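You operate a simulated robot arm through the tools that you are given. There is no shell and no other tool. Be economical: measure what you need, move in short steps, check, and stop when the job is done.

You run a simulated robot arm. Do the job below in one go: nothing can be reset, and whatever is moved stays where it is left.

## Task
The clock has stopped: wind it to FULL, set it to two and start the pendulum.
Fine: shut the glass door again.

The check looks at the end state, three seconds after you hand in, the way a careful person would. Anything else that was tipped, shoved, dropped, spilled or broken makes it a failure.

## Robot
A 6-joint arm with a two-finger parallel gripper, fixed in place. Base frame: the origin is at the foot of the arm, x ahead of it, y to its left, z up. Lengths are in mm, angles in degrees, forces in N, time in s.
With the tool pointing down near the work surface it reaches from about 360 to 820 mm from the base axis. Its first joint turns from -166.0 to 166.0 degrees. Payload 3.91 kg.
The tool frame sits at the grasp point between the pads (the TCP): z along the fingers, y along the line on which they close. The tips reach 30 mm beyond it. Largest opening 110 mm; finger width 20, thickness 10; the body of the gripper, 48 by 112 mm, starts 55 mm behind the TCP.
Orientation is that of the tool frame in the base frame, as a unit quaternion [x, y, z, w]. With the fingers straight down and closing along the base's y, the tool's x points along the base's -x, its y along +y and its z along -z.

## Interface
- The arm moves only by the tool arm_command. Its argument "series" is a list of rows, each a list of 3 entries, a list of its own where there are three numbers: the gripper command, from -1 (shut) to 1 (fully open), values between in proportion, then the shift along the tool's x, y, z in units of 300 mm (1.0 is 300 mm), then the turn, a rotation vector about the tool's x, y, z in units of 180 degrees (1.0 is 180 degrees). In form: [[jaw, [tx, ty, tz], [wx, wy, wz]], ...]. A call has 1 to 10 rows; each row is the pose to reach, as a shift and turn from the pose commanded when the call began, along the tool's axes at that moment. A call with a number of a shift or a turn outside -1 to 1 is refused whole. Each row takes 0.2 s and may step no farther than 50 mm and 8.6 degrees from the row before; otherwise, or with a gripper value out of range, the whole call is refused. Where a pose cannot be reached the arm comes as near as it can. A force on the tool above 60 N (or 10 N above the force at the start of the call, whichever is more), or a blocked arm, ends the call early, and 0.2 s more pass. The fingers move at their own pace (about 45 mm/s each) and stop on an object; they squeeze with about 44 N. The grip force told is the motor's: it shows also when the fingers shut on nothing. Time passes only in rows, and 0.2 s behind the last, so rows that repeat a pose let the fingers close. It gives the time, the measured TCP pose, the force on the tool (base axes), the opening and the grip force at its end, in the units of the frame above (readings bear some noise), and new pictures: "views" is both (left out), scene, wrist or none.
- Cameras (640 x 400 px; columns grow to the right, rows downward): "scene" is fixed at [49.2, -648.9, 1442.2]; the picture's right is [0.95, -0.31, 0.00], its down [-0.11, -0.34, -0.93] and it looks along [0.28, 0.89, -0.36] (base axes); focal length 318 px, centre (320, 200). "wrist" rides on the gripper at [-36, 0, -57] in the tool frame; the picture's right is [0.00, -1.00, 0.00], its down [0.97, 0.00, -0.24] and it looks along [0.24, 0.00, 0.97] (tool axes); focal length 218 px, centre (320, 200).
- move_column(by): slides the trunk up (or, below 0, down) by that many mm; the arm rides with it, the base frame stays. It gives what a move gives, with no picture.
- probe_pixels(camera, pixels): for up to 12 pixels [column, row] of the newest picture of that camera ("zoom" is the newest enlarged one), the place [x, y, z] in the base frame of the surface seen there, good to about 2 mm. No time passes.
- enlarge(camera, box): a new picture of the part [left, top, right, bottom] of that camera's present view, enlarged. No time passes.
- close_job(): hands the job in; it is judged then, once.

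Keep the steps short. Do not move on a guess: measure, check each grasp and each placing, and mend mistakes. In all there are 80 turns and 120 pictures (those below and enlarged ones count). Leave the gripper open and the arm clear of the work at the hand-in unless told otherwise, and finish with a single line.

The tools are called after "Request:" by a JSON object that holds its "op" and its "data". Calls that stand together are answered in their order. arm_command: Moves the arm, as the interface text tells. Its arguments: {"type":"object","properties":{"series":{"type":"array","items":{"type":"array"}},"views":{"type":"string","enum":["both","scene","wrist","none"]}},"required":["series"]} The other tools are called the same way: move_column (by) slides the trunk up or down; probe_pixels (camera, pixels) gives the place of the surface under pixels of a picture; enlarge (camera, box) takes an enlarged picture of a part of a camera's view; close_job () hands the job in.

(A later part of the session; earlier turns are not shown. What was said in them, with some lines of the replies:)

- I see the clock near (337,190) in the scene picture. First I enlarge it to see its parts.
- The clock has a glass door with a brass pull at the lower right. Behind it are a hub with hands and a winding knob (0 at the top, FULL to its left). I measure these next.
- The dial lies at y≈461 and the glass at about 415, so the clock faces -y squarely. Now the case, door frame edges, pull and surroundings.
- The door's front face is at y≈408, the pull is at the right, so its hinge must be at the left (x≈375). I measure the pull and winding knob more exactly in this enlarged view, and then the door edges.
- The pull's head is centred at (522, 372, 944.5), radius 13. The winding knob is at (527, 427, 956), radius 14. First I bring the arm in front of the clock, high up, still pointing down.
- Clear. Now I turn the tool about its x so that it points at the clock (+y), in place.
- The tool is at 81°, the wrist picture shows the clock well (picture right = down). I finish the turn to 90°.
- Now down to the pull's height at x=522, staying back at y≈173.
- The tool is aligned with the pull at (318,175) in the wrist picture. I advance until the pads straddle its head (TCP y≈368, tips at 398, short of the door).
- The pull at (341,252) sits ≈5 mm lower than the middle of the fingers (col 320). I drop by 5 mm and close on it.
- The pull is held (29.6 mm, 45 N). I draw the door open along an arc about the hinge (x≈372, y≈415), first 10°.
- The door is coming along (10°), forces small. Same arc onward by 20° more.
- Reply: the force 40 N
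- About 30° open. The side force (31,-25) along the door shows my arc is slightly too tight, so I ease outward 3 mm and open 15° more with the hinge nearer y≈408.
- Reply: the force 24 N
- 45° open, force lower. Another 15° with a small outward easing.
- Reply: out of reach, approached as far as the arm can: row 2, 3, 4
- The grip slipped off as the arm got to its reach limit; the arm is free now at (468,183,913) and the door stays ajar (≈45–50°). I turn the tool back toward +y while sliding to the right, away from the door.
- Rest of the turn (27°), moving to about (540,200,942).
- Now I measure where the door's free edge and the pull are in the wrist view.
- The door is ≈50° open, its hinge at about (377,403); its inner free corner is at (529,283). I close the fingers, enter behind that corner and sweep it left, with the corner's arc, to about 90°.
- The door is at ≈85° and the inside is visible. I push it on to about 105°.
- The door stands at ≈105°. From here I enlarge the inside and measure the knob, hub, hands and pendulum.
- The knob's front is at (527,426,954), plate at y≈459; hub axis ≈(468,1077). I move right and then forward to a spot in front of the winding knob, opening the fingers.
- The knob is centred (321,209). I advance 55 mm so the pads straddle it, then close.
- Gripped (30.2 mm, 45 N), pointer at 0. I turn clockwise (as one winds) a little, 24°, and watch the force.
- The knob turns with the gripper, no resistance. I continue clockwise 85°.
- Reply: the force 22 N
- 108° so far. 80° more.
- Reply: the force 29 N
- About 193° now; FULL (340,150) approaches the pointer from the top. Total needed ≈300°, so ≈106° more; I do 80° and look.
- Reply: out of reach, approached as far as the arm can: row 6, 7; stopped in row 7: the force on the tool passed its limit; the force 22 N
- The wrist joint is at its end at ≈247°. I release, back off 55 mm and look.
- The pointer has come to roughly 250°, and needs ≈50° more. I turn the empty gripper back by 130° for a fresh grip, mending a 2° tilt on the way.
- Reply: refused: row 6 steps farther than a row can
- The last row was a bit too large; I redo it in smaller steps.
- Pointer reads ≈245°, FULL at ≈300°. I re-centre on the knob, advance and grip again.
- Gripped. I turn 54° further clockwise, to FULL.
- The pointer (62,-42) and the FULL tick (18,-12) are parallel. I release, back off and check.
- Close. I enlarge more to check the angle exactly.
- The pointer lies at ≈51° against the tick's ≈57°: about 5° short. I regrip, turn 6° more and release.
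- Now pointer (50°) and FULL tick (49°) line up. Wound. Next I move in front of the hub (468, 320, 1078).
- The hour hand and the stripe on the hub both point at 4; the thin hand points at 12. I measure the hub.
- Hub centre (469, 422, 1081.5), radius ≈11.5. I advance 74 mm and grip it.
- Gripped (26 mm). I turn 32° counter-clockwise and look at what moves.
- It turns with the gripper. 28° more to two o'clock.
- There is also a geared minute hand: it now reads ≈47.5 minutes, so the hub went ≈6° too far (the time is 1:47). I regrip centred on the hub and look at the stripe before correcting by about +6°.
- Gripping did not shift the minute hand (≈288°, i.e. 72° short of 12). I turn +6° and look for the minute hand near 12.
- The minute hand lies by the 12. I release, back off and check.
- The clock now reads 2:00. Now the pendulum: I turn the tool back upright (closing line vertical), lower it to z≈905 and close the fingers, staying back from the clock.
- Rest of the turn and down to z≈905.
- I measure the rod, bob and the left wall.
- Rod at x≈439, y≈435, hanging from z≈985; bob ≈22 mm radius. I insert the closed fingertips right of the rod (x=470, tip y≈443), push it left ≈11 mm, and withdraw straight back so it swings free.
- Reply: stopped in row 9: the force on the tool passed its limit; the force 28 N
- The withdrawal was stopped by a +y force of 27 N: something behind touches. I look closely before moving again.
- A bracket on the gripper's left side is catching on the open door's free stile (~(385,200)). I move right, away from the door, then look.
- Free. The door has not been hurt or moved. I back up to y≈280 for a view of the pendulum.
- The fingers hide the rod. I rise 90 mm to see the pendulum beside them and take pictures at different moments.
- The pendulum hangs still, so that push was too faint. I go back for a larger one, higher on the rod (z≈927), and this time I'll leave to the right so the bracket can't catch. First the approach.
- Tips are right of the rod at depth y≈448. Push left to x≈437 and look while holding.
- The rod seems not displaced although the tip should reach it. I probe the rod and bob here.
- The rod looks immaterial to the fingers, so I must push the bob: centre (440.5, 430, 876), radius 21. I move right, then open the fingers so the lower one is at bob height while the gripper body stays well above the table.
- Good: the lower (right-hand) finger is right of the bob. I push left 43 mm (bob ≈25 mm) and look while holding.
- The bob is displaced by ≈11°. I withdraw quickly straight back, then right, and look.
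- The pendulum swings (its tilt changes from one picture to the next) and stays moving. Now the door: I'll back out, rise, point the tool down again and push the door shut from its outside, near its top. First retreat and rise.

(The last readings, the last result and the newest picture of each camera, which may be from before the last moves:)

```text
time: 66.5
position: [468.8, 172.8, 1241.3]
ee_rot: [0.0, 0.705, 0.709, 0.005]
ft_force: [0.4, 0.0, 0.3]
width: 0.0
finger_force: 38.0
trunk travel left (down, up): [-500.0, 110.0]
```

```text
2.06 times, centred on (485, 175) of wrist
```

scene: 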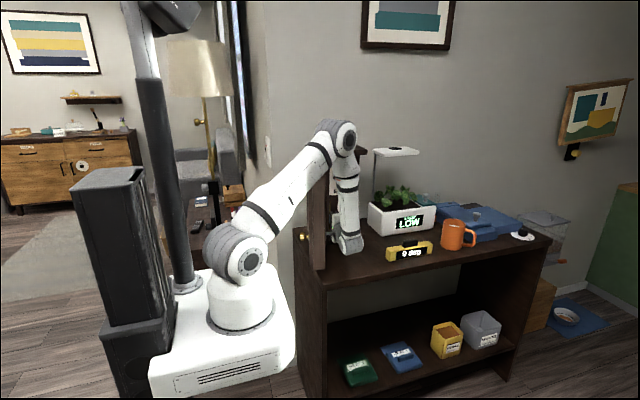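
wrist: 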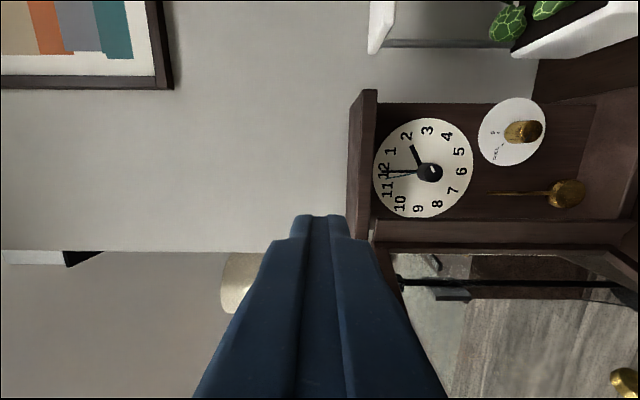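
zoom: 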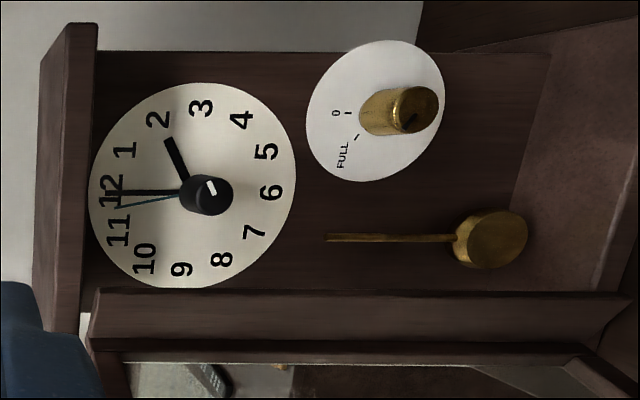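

It reads 2:00 and the pendulum still swings. Now I turn the tool to point down.

Request:
{"op": "arm_command", "data": {"series": [[-1, [0, 0, 0], [0.045, 0, 0]], [-1, [0, 0, 0], [0.09, 0, 0]], [-1, [0, 0, 0], [0.135, 0, 0]], [-1, [0, 0, 0], [0.18, 0, 0]], [-1, [0, 0, 0], [0.225, 0, 0]], [-1, [0, 0, 0], [0.27, 0, 0]], [-1, [0, 0, 0], [0.315, 0, 0]], [-1, [0, 0, 0], [0.36, 0, 0]], [-1, [0, 0, 0], [0.405, 0, 0]], [-1, [0, 0, 0], [0.45, 0, 0]]], "views": "none"}}

Request:
{"op": "arm_command", "data": {"series": [[-1, [0, 0, 0], [0.025, 0, 0]], [-1, [0, 0, 0], [0.05, -0.003, 0]]], "views": "both"}}

```text
time: 68.7
position: [469.2, 172.7, 1238.8]
ee_rot: [0.002, 0.997, 0.081, 0.004]
ft_force: [0.5, 1.6, -0.4]
width: 0.2
finger_force: 38.0
trunk travel left (down, up): [-500.0, 110.0]
```

```text
time: 69.3
position: [468.2, 172.4, 1239.3]
ee_rot: [0.005, 1.0, 0.003, 0.01]
ft_force: [-0.3, -0.2, 0.6]
width: 0.2
finger_force: 37.3
trunk travel left (down, up): [-500.0, 110.0]
```

scene: 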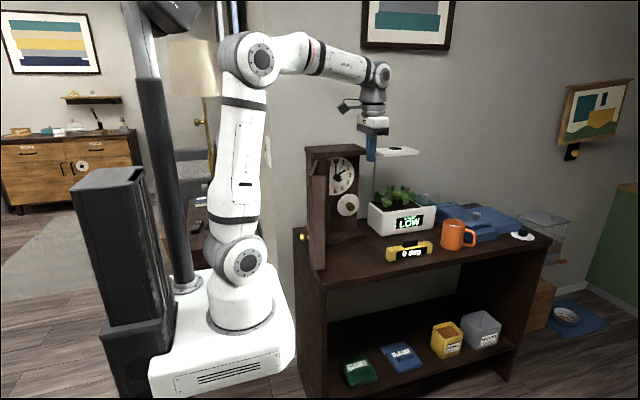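
wrist: 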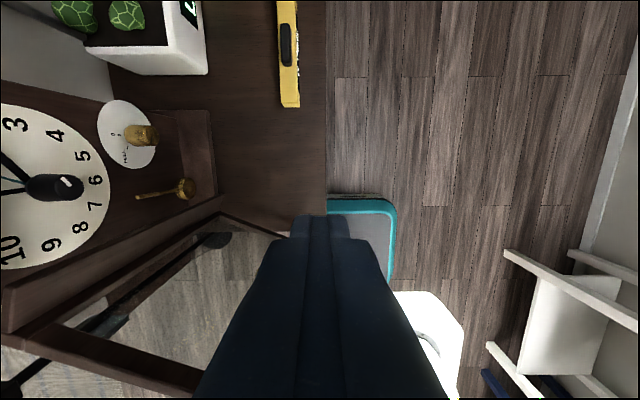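

Now I measure where the door stands.

Request:
{"op": "probe_pixels", "data": {"camera": "scene", "pixels": [[313, 164], [324, 164], [318, 164], [313, 260], [323, 260], [327, 180], [308, 237]]}}

Request:
{"op": "enlarge", "data": {"camera": "scene", "box": [295, 140, 385, 275]}}

```text
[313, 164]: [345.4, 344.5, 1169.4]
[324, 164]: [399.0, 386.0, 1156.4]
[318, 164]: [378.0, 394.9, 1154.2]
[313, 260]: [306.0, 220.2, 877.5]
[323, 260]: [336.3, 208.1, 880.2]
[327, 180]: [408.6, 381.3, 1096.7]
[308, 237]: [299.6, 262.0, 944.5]
```

```text
2.96 times, centred on (340, 208) of scene
```

zoom: 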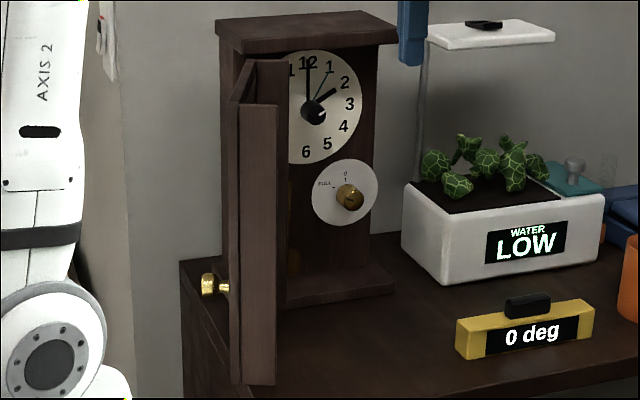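

The door is at ≈112°, its outer free corner at (306,225), top z≈1165; the seconds hand is running. I move at height to the outside of the door, about (284,279).

Request:
{"op": "arm_command", "data": {"series": [[-1, [0.125, 0.073, 0], [0, 0, 0]], [-1, [0.25, 0.146, 0], [0, 0, 0]], [-1, [0.375, 0.219, 0], [0, 0, 0]], [-1, [0.5, 0.292, 0], [0, 0, 0]], [-1, [0.613, 0.357, 0], [0, 0, 0]]], "views": "both"}}

```text
time: 70.5
position: [286.2, 280.1, 1237.9]
ee_rot: [0.003, 1.0, 0.003, 0.009]
ft_force: [0.3, 0.4, 0.3]
width: 0.0
finger_force: 38.1
trunk travel left (down, up): [-500.0, 110.0]
```

scene: 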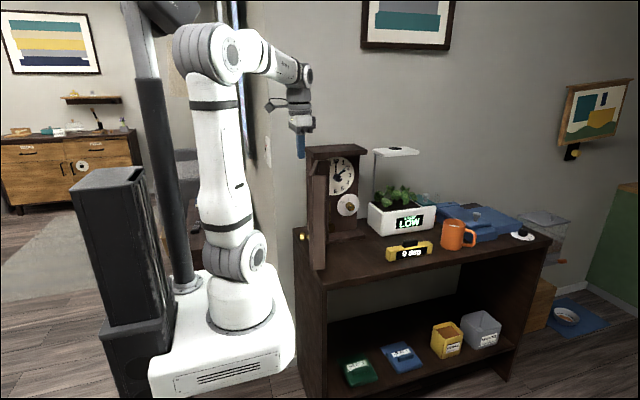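
wrist: 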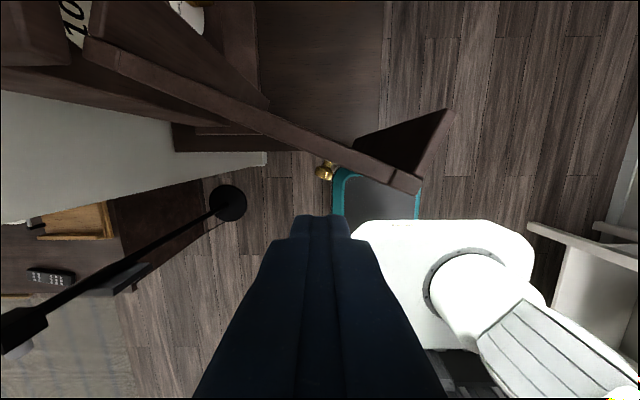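

Clear of the door on its outside. I go down to z≈1150 (body stays above the clock top) and sweep the door shut along its arc, to ≈65° first.

Request:
{"op": "arm_command", "data": {"series": [[-1, [0, 0, 0.145], [0, 0, 0]], [-1, [0, 0, 0.293], [0, 0, 0]], [-1, [-0.082, -0.04, 0.293], [0, 0, 0]], [-1, [-0.147, -0.066, 0.293], [0, 0, 0]], [-1, [-0.223, -0.085, 0.293], [0, 0, 0]], [-1, [-0.284, -0.091, 0.293], [0, 0, 0]], [-1, [-0.354, -0.089, 0.293], [0, 0, 0]], [-1, [-0.423, -0.077, 0.293], [0, 0, 0]], [-1, [-0.481, -0.059, 0.293], [0, 0, 0]]], "views": "both"}}

```text
time: 72.5
position: [433.2, 263.5, 1151.8]
ee_rot: [0.004, 1.0, 0.004, 0.009]
ft_force: [0.1, -0.5, 0.2]
width: 0.0
finger_force: 37.5
trunk travel left (down, up): [-500.0, 110.0]
```

scene: 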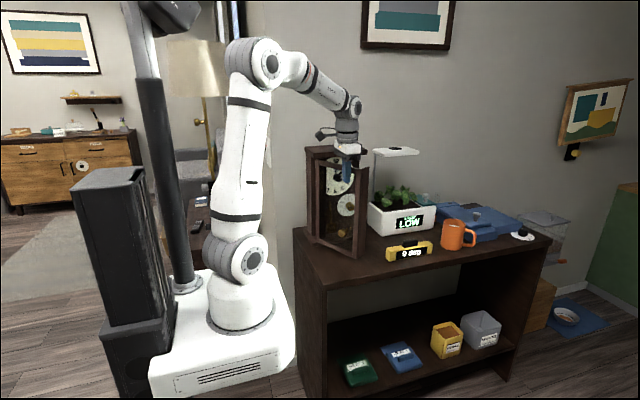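
wrist: 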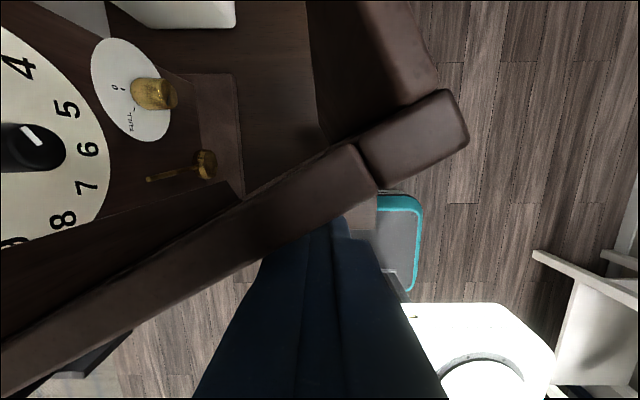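

The door follows well (≈65°). I continue to ≈10°, slowing at the end.

Request:
{"op": "arm_command", "data": {"series": [[-1, [-0.064, 0.029, 0], [0, 0, 0]], [-1, [-0.115, 0.062, 0], [0, 0, 0]], [-1, [-0.169, 0.107, 0], [0, 0, 0]], [-1, [-0.211, 0.152, 0], [0, 0, 0]], [-1, [-0.251, 0.209, 0], [0, 0, 0]], [-1, [-0.279, 0.263, 0], [0, 0, 0]], [-1, [-0.296, 0.304, 0], [0, 0, 0]], [-1, [-0.308, 0.346, 0], [0, 0, 0]]], "views": "both"}}

```text
time: 74.3
position: [525.0, 366.4, 1153.6]
ee_rot: [0.004, 1.0, 0.003, 0.01]
ft_force: [0.2, -0.1, -0.3]
width: 0.2
finger_force: 37.7
trunk travel left (down, up): [-500.0, 110.0]
```

scene: 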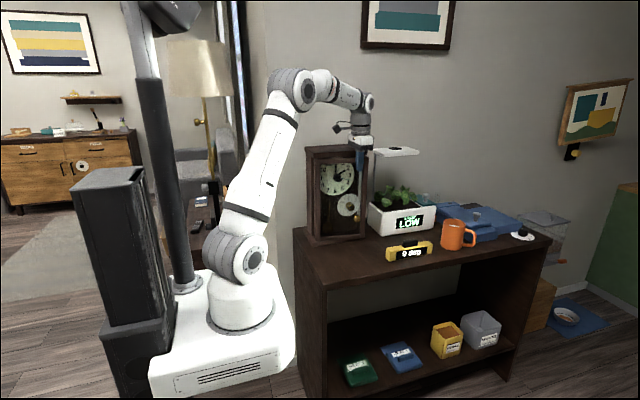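
wrist: 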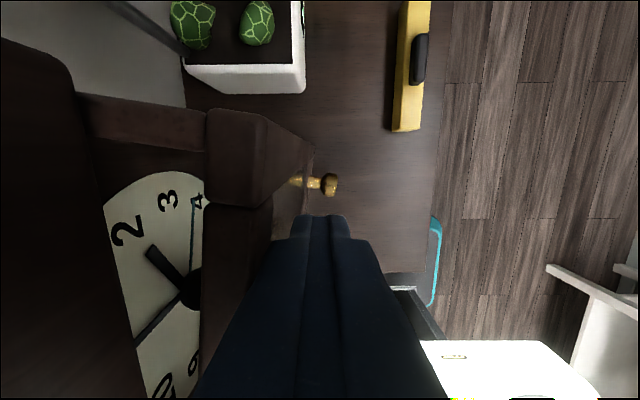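

About 10° left. I push on gently in y until it shuts (contact with the closed front expected near TCP y≈398).

Request:
{"op": "arm_command", "data": {"series": [[-1, [-0.004, 0.03, 0], [0, 0, 0]], [-1, [-0.007, 0.055, 0], [0, 0, 0]], [-1, [-0.01, 0.075, 0], [0, 0, 0]], [-1, [-0.01, 0.092, 0], [0, 0, 0]], [-1, [-0.01, 0.105, 0], [0, 0, 0]], [-1, [-0.01, 0.112, 0], [0, 0, 0]]], "views": "both"}}

Request:
{"op": "enlarge", "data": {"camera": "scene", "box": [295, 135, 385, 250]}}

```text
time: 75.7
position: [527.2, 391.7, 1154.1]
ee_rot: [0.005, 1.0, 0.003, 0.008]
ft_force: [-6.1, -42.5, -9.8]
width: 0.0
finger_force: 37.7
trunk travel left (down, up): [-500.0, 110.0]
```

scene: 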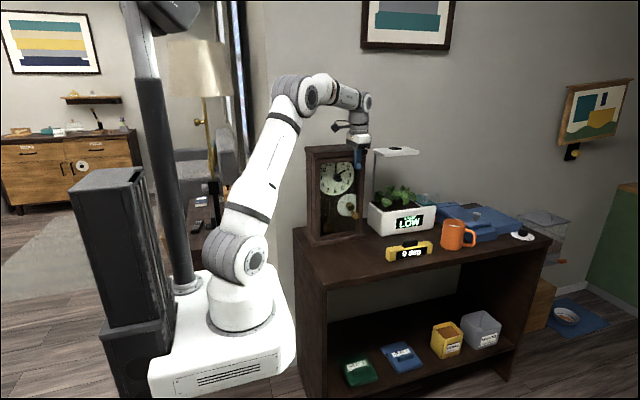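
wrist: 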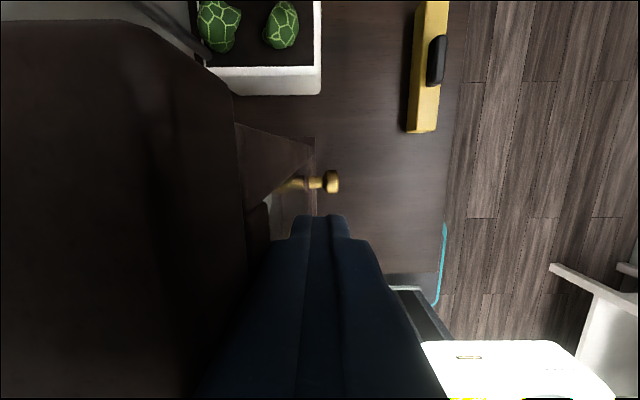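

```text
3.48 times, centred on (340, 192) of scene
```

zoom: 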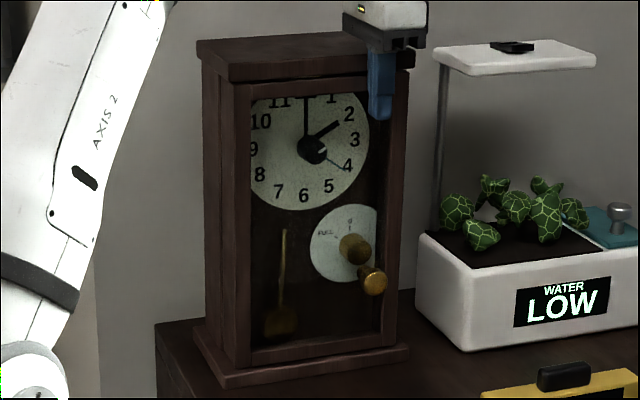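

A reaction of 42 N in -y: the door is on its stop. I check its face, then back away.

Request:
{"op": "probe_pixels", "data": {"camera": "zoom", "pixels": [[395, 200], [398, 300], [242, 200], [300, 88], [374, 282]]}}

Request:
{"op": "arm_command", "data": {"series": [[-1, [0, -0.03, 0], [0, 0, 0]], [-1, [0, -0.12, 0], [0, 0, 0]], [-1, [0, -0.26, 0], [0, 0, 0]], [-1, [0.02, -0.4, -0.05], [0, 0, 0]], [0, [0.1, -0.5, -0.15], [0, 0, 0]], [0.5, [0.2, -0.55, -0.25], [0, 0, 0]], [1, [0.3, -0.6, -0.3], [0, 0, 0]], [1, [0.4, -0.65, -0.3], [0, 0, 0]]], "views": "both"}}

Request:
{"op": "enlarge", "data": {"camera": "scene", "box": [295, 135, 385, 250]}}

```text
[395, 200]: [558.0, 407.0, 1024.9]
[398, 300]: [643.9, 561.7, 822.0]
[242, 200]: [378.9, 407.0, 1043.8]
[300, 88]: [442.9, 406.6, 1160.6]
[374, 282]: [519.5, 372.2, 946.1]
```

```text
time: 77.5
position: [403.8, 203.6, 1242.7]
ee_rot: [0.004, 1.0, 0.004, 0.009]
ft_force: [-0.8, 0.0, -0.8]
width: 84.3
finger_force: 0.0
trunk travel left (down, up): [-500.0, 110.0]
```

scene: 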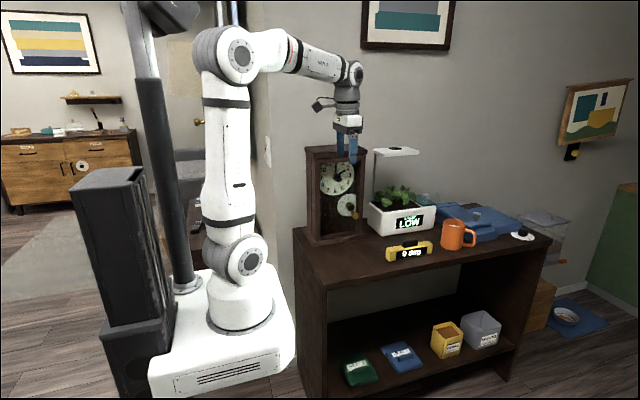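
wrist: 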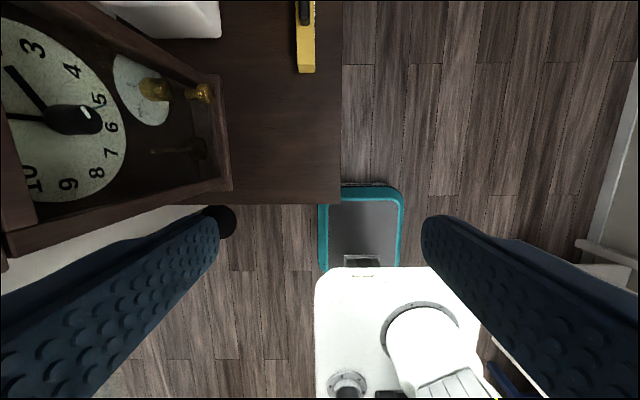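

```text
3.48 times, centred on (340, 192) of scene
```

zoom: 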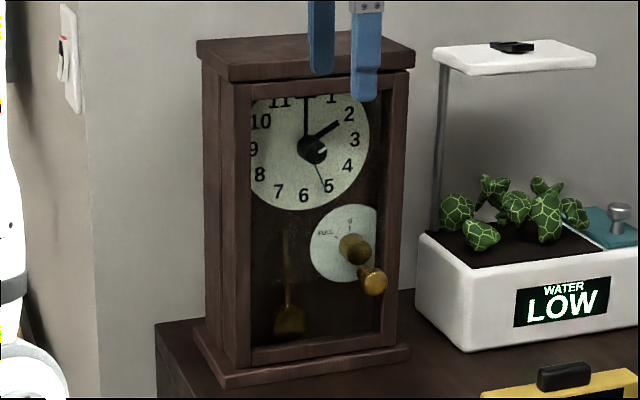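

Door front is at y=407 everywhere, as at the start; the second hand runs. One last check of the winding pointer and pendulum.

Request:
{"op": "arm_command", "data": {"series": [[1, [0.05, -0.05, 0], [0, 0, 0]], [1, [0.1, -0.1, 0], [0, 0, 0]]], "views": "none"}}

Request:
{"op": "enlarge", "data": {"camera": "scene", "box": [325, 160, 367, 220]}}

Request:
{"op": "enlarge", "data": {"camera": "scene", "box": [335, 190, 367, 220]}}

Request:
{"op": "enlarge", "data": {"camera": "scene", "box": [300, 200, 372, 245]}}

```text
time: 78.1
position: [374.9, 173.3, 1239.5]
ee_rot: [0.004, 1.0, 0.004, 0.01]
ft_force: [-0.6, -0.3, 0.3]
width: 110.2
finger_force: 0.1
trunk travel left (down, up): [-500.0, 110.0]
```

```text
6.67 times, centred on (346, 190) of scene
```

zoom: 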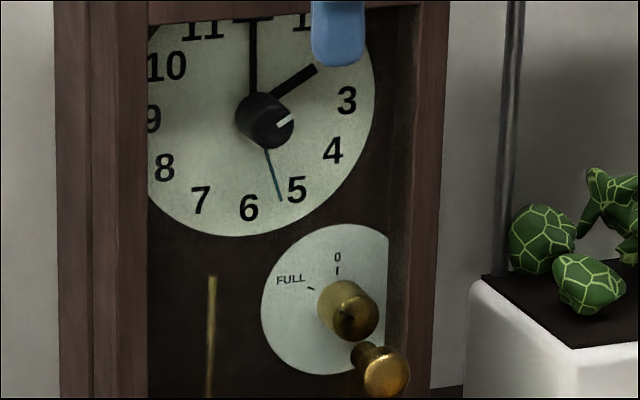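

```text
13.33 times, centred on (351, 205) of scene
```

zoom: 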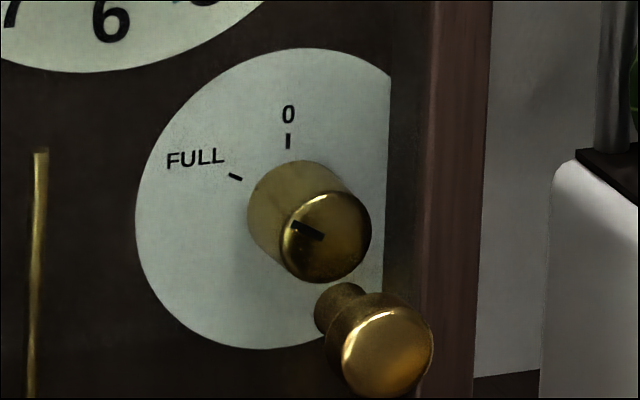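

```text
8.89 times, centred on (336, 222) of scene
```

zoom: 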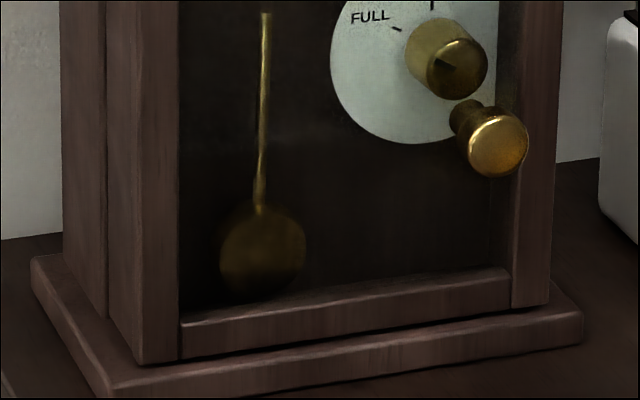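

The pointer is on FULL, the clock shows 2:00, the second hand and pendulum are moving, the door is shut, and the gripper is open and clear. I hand in.

Request:
{"op": "close_job", "data": {}}

```text
The job is handed in.
```

The clock is wound to FULL, set to two o'clock and running with its pendulum swinging, and the glass door is shut again.
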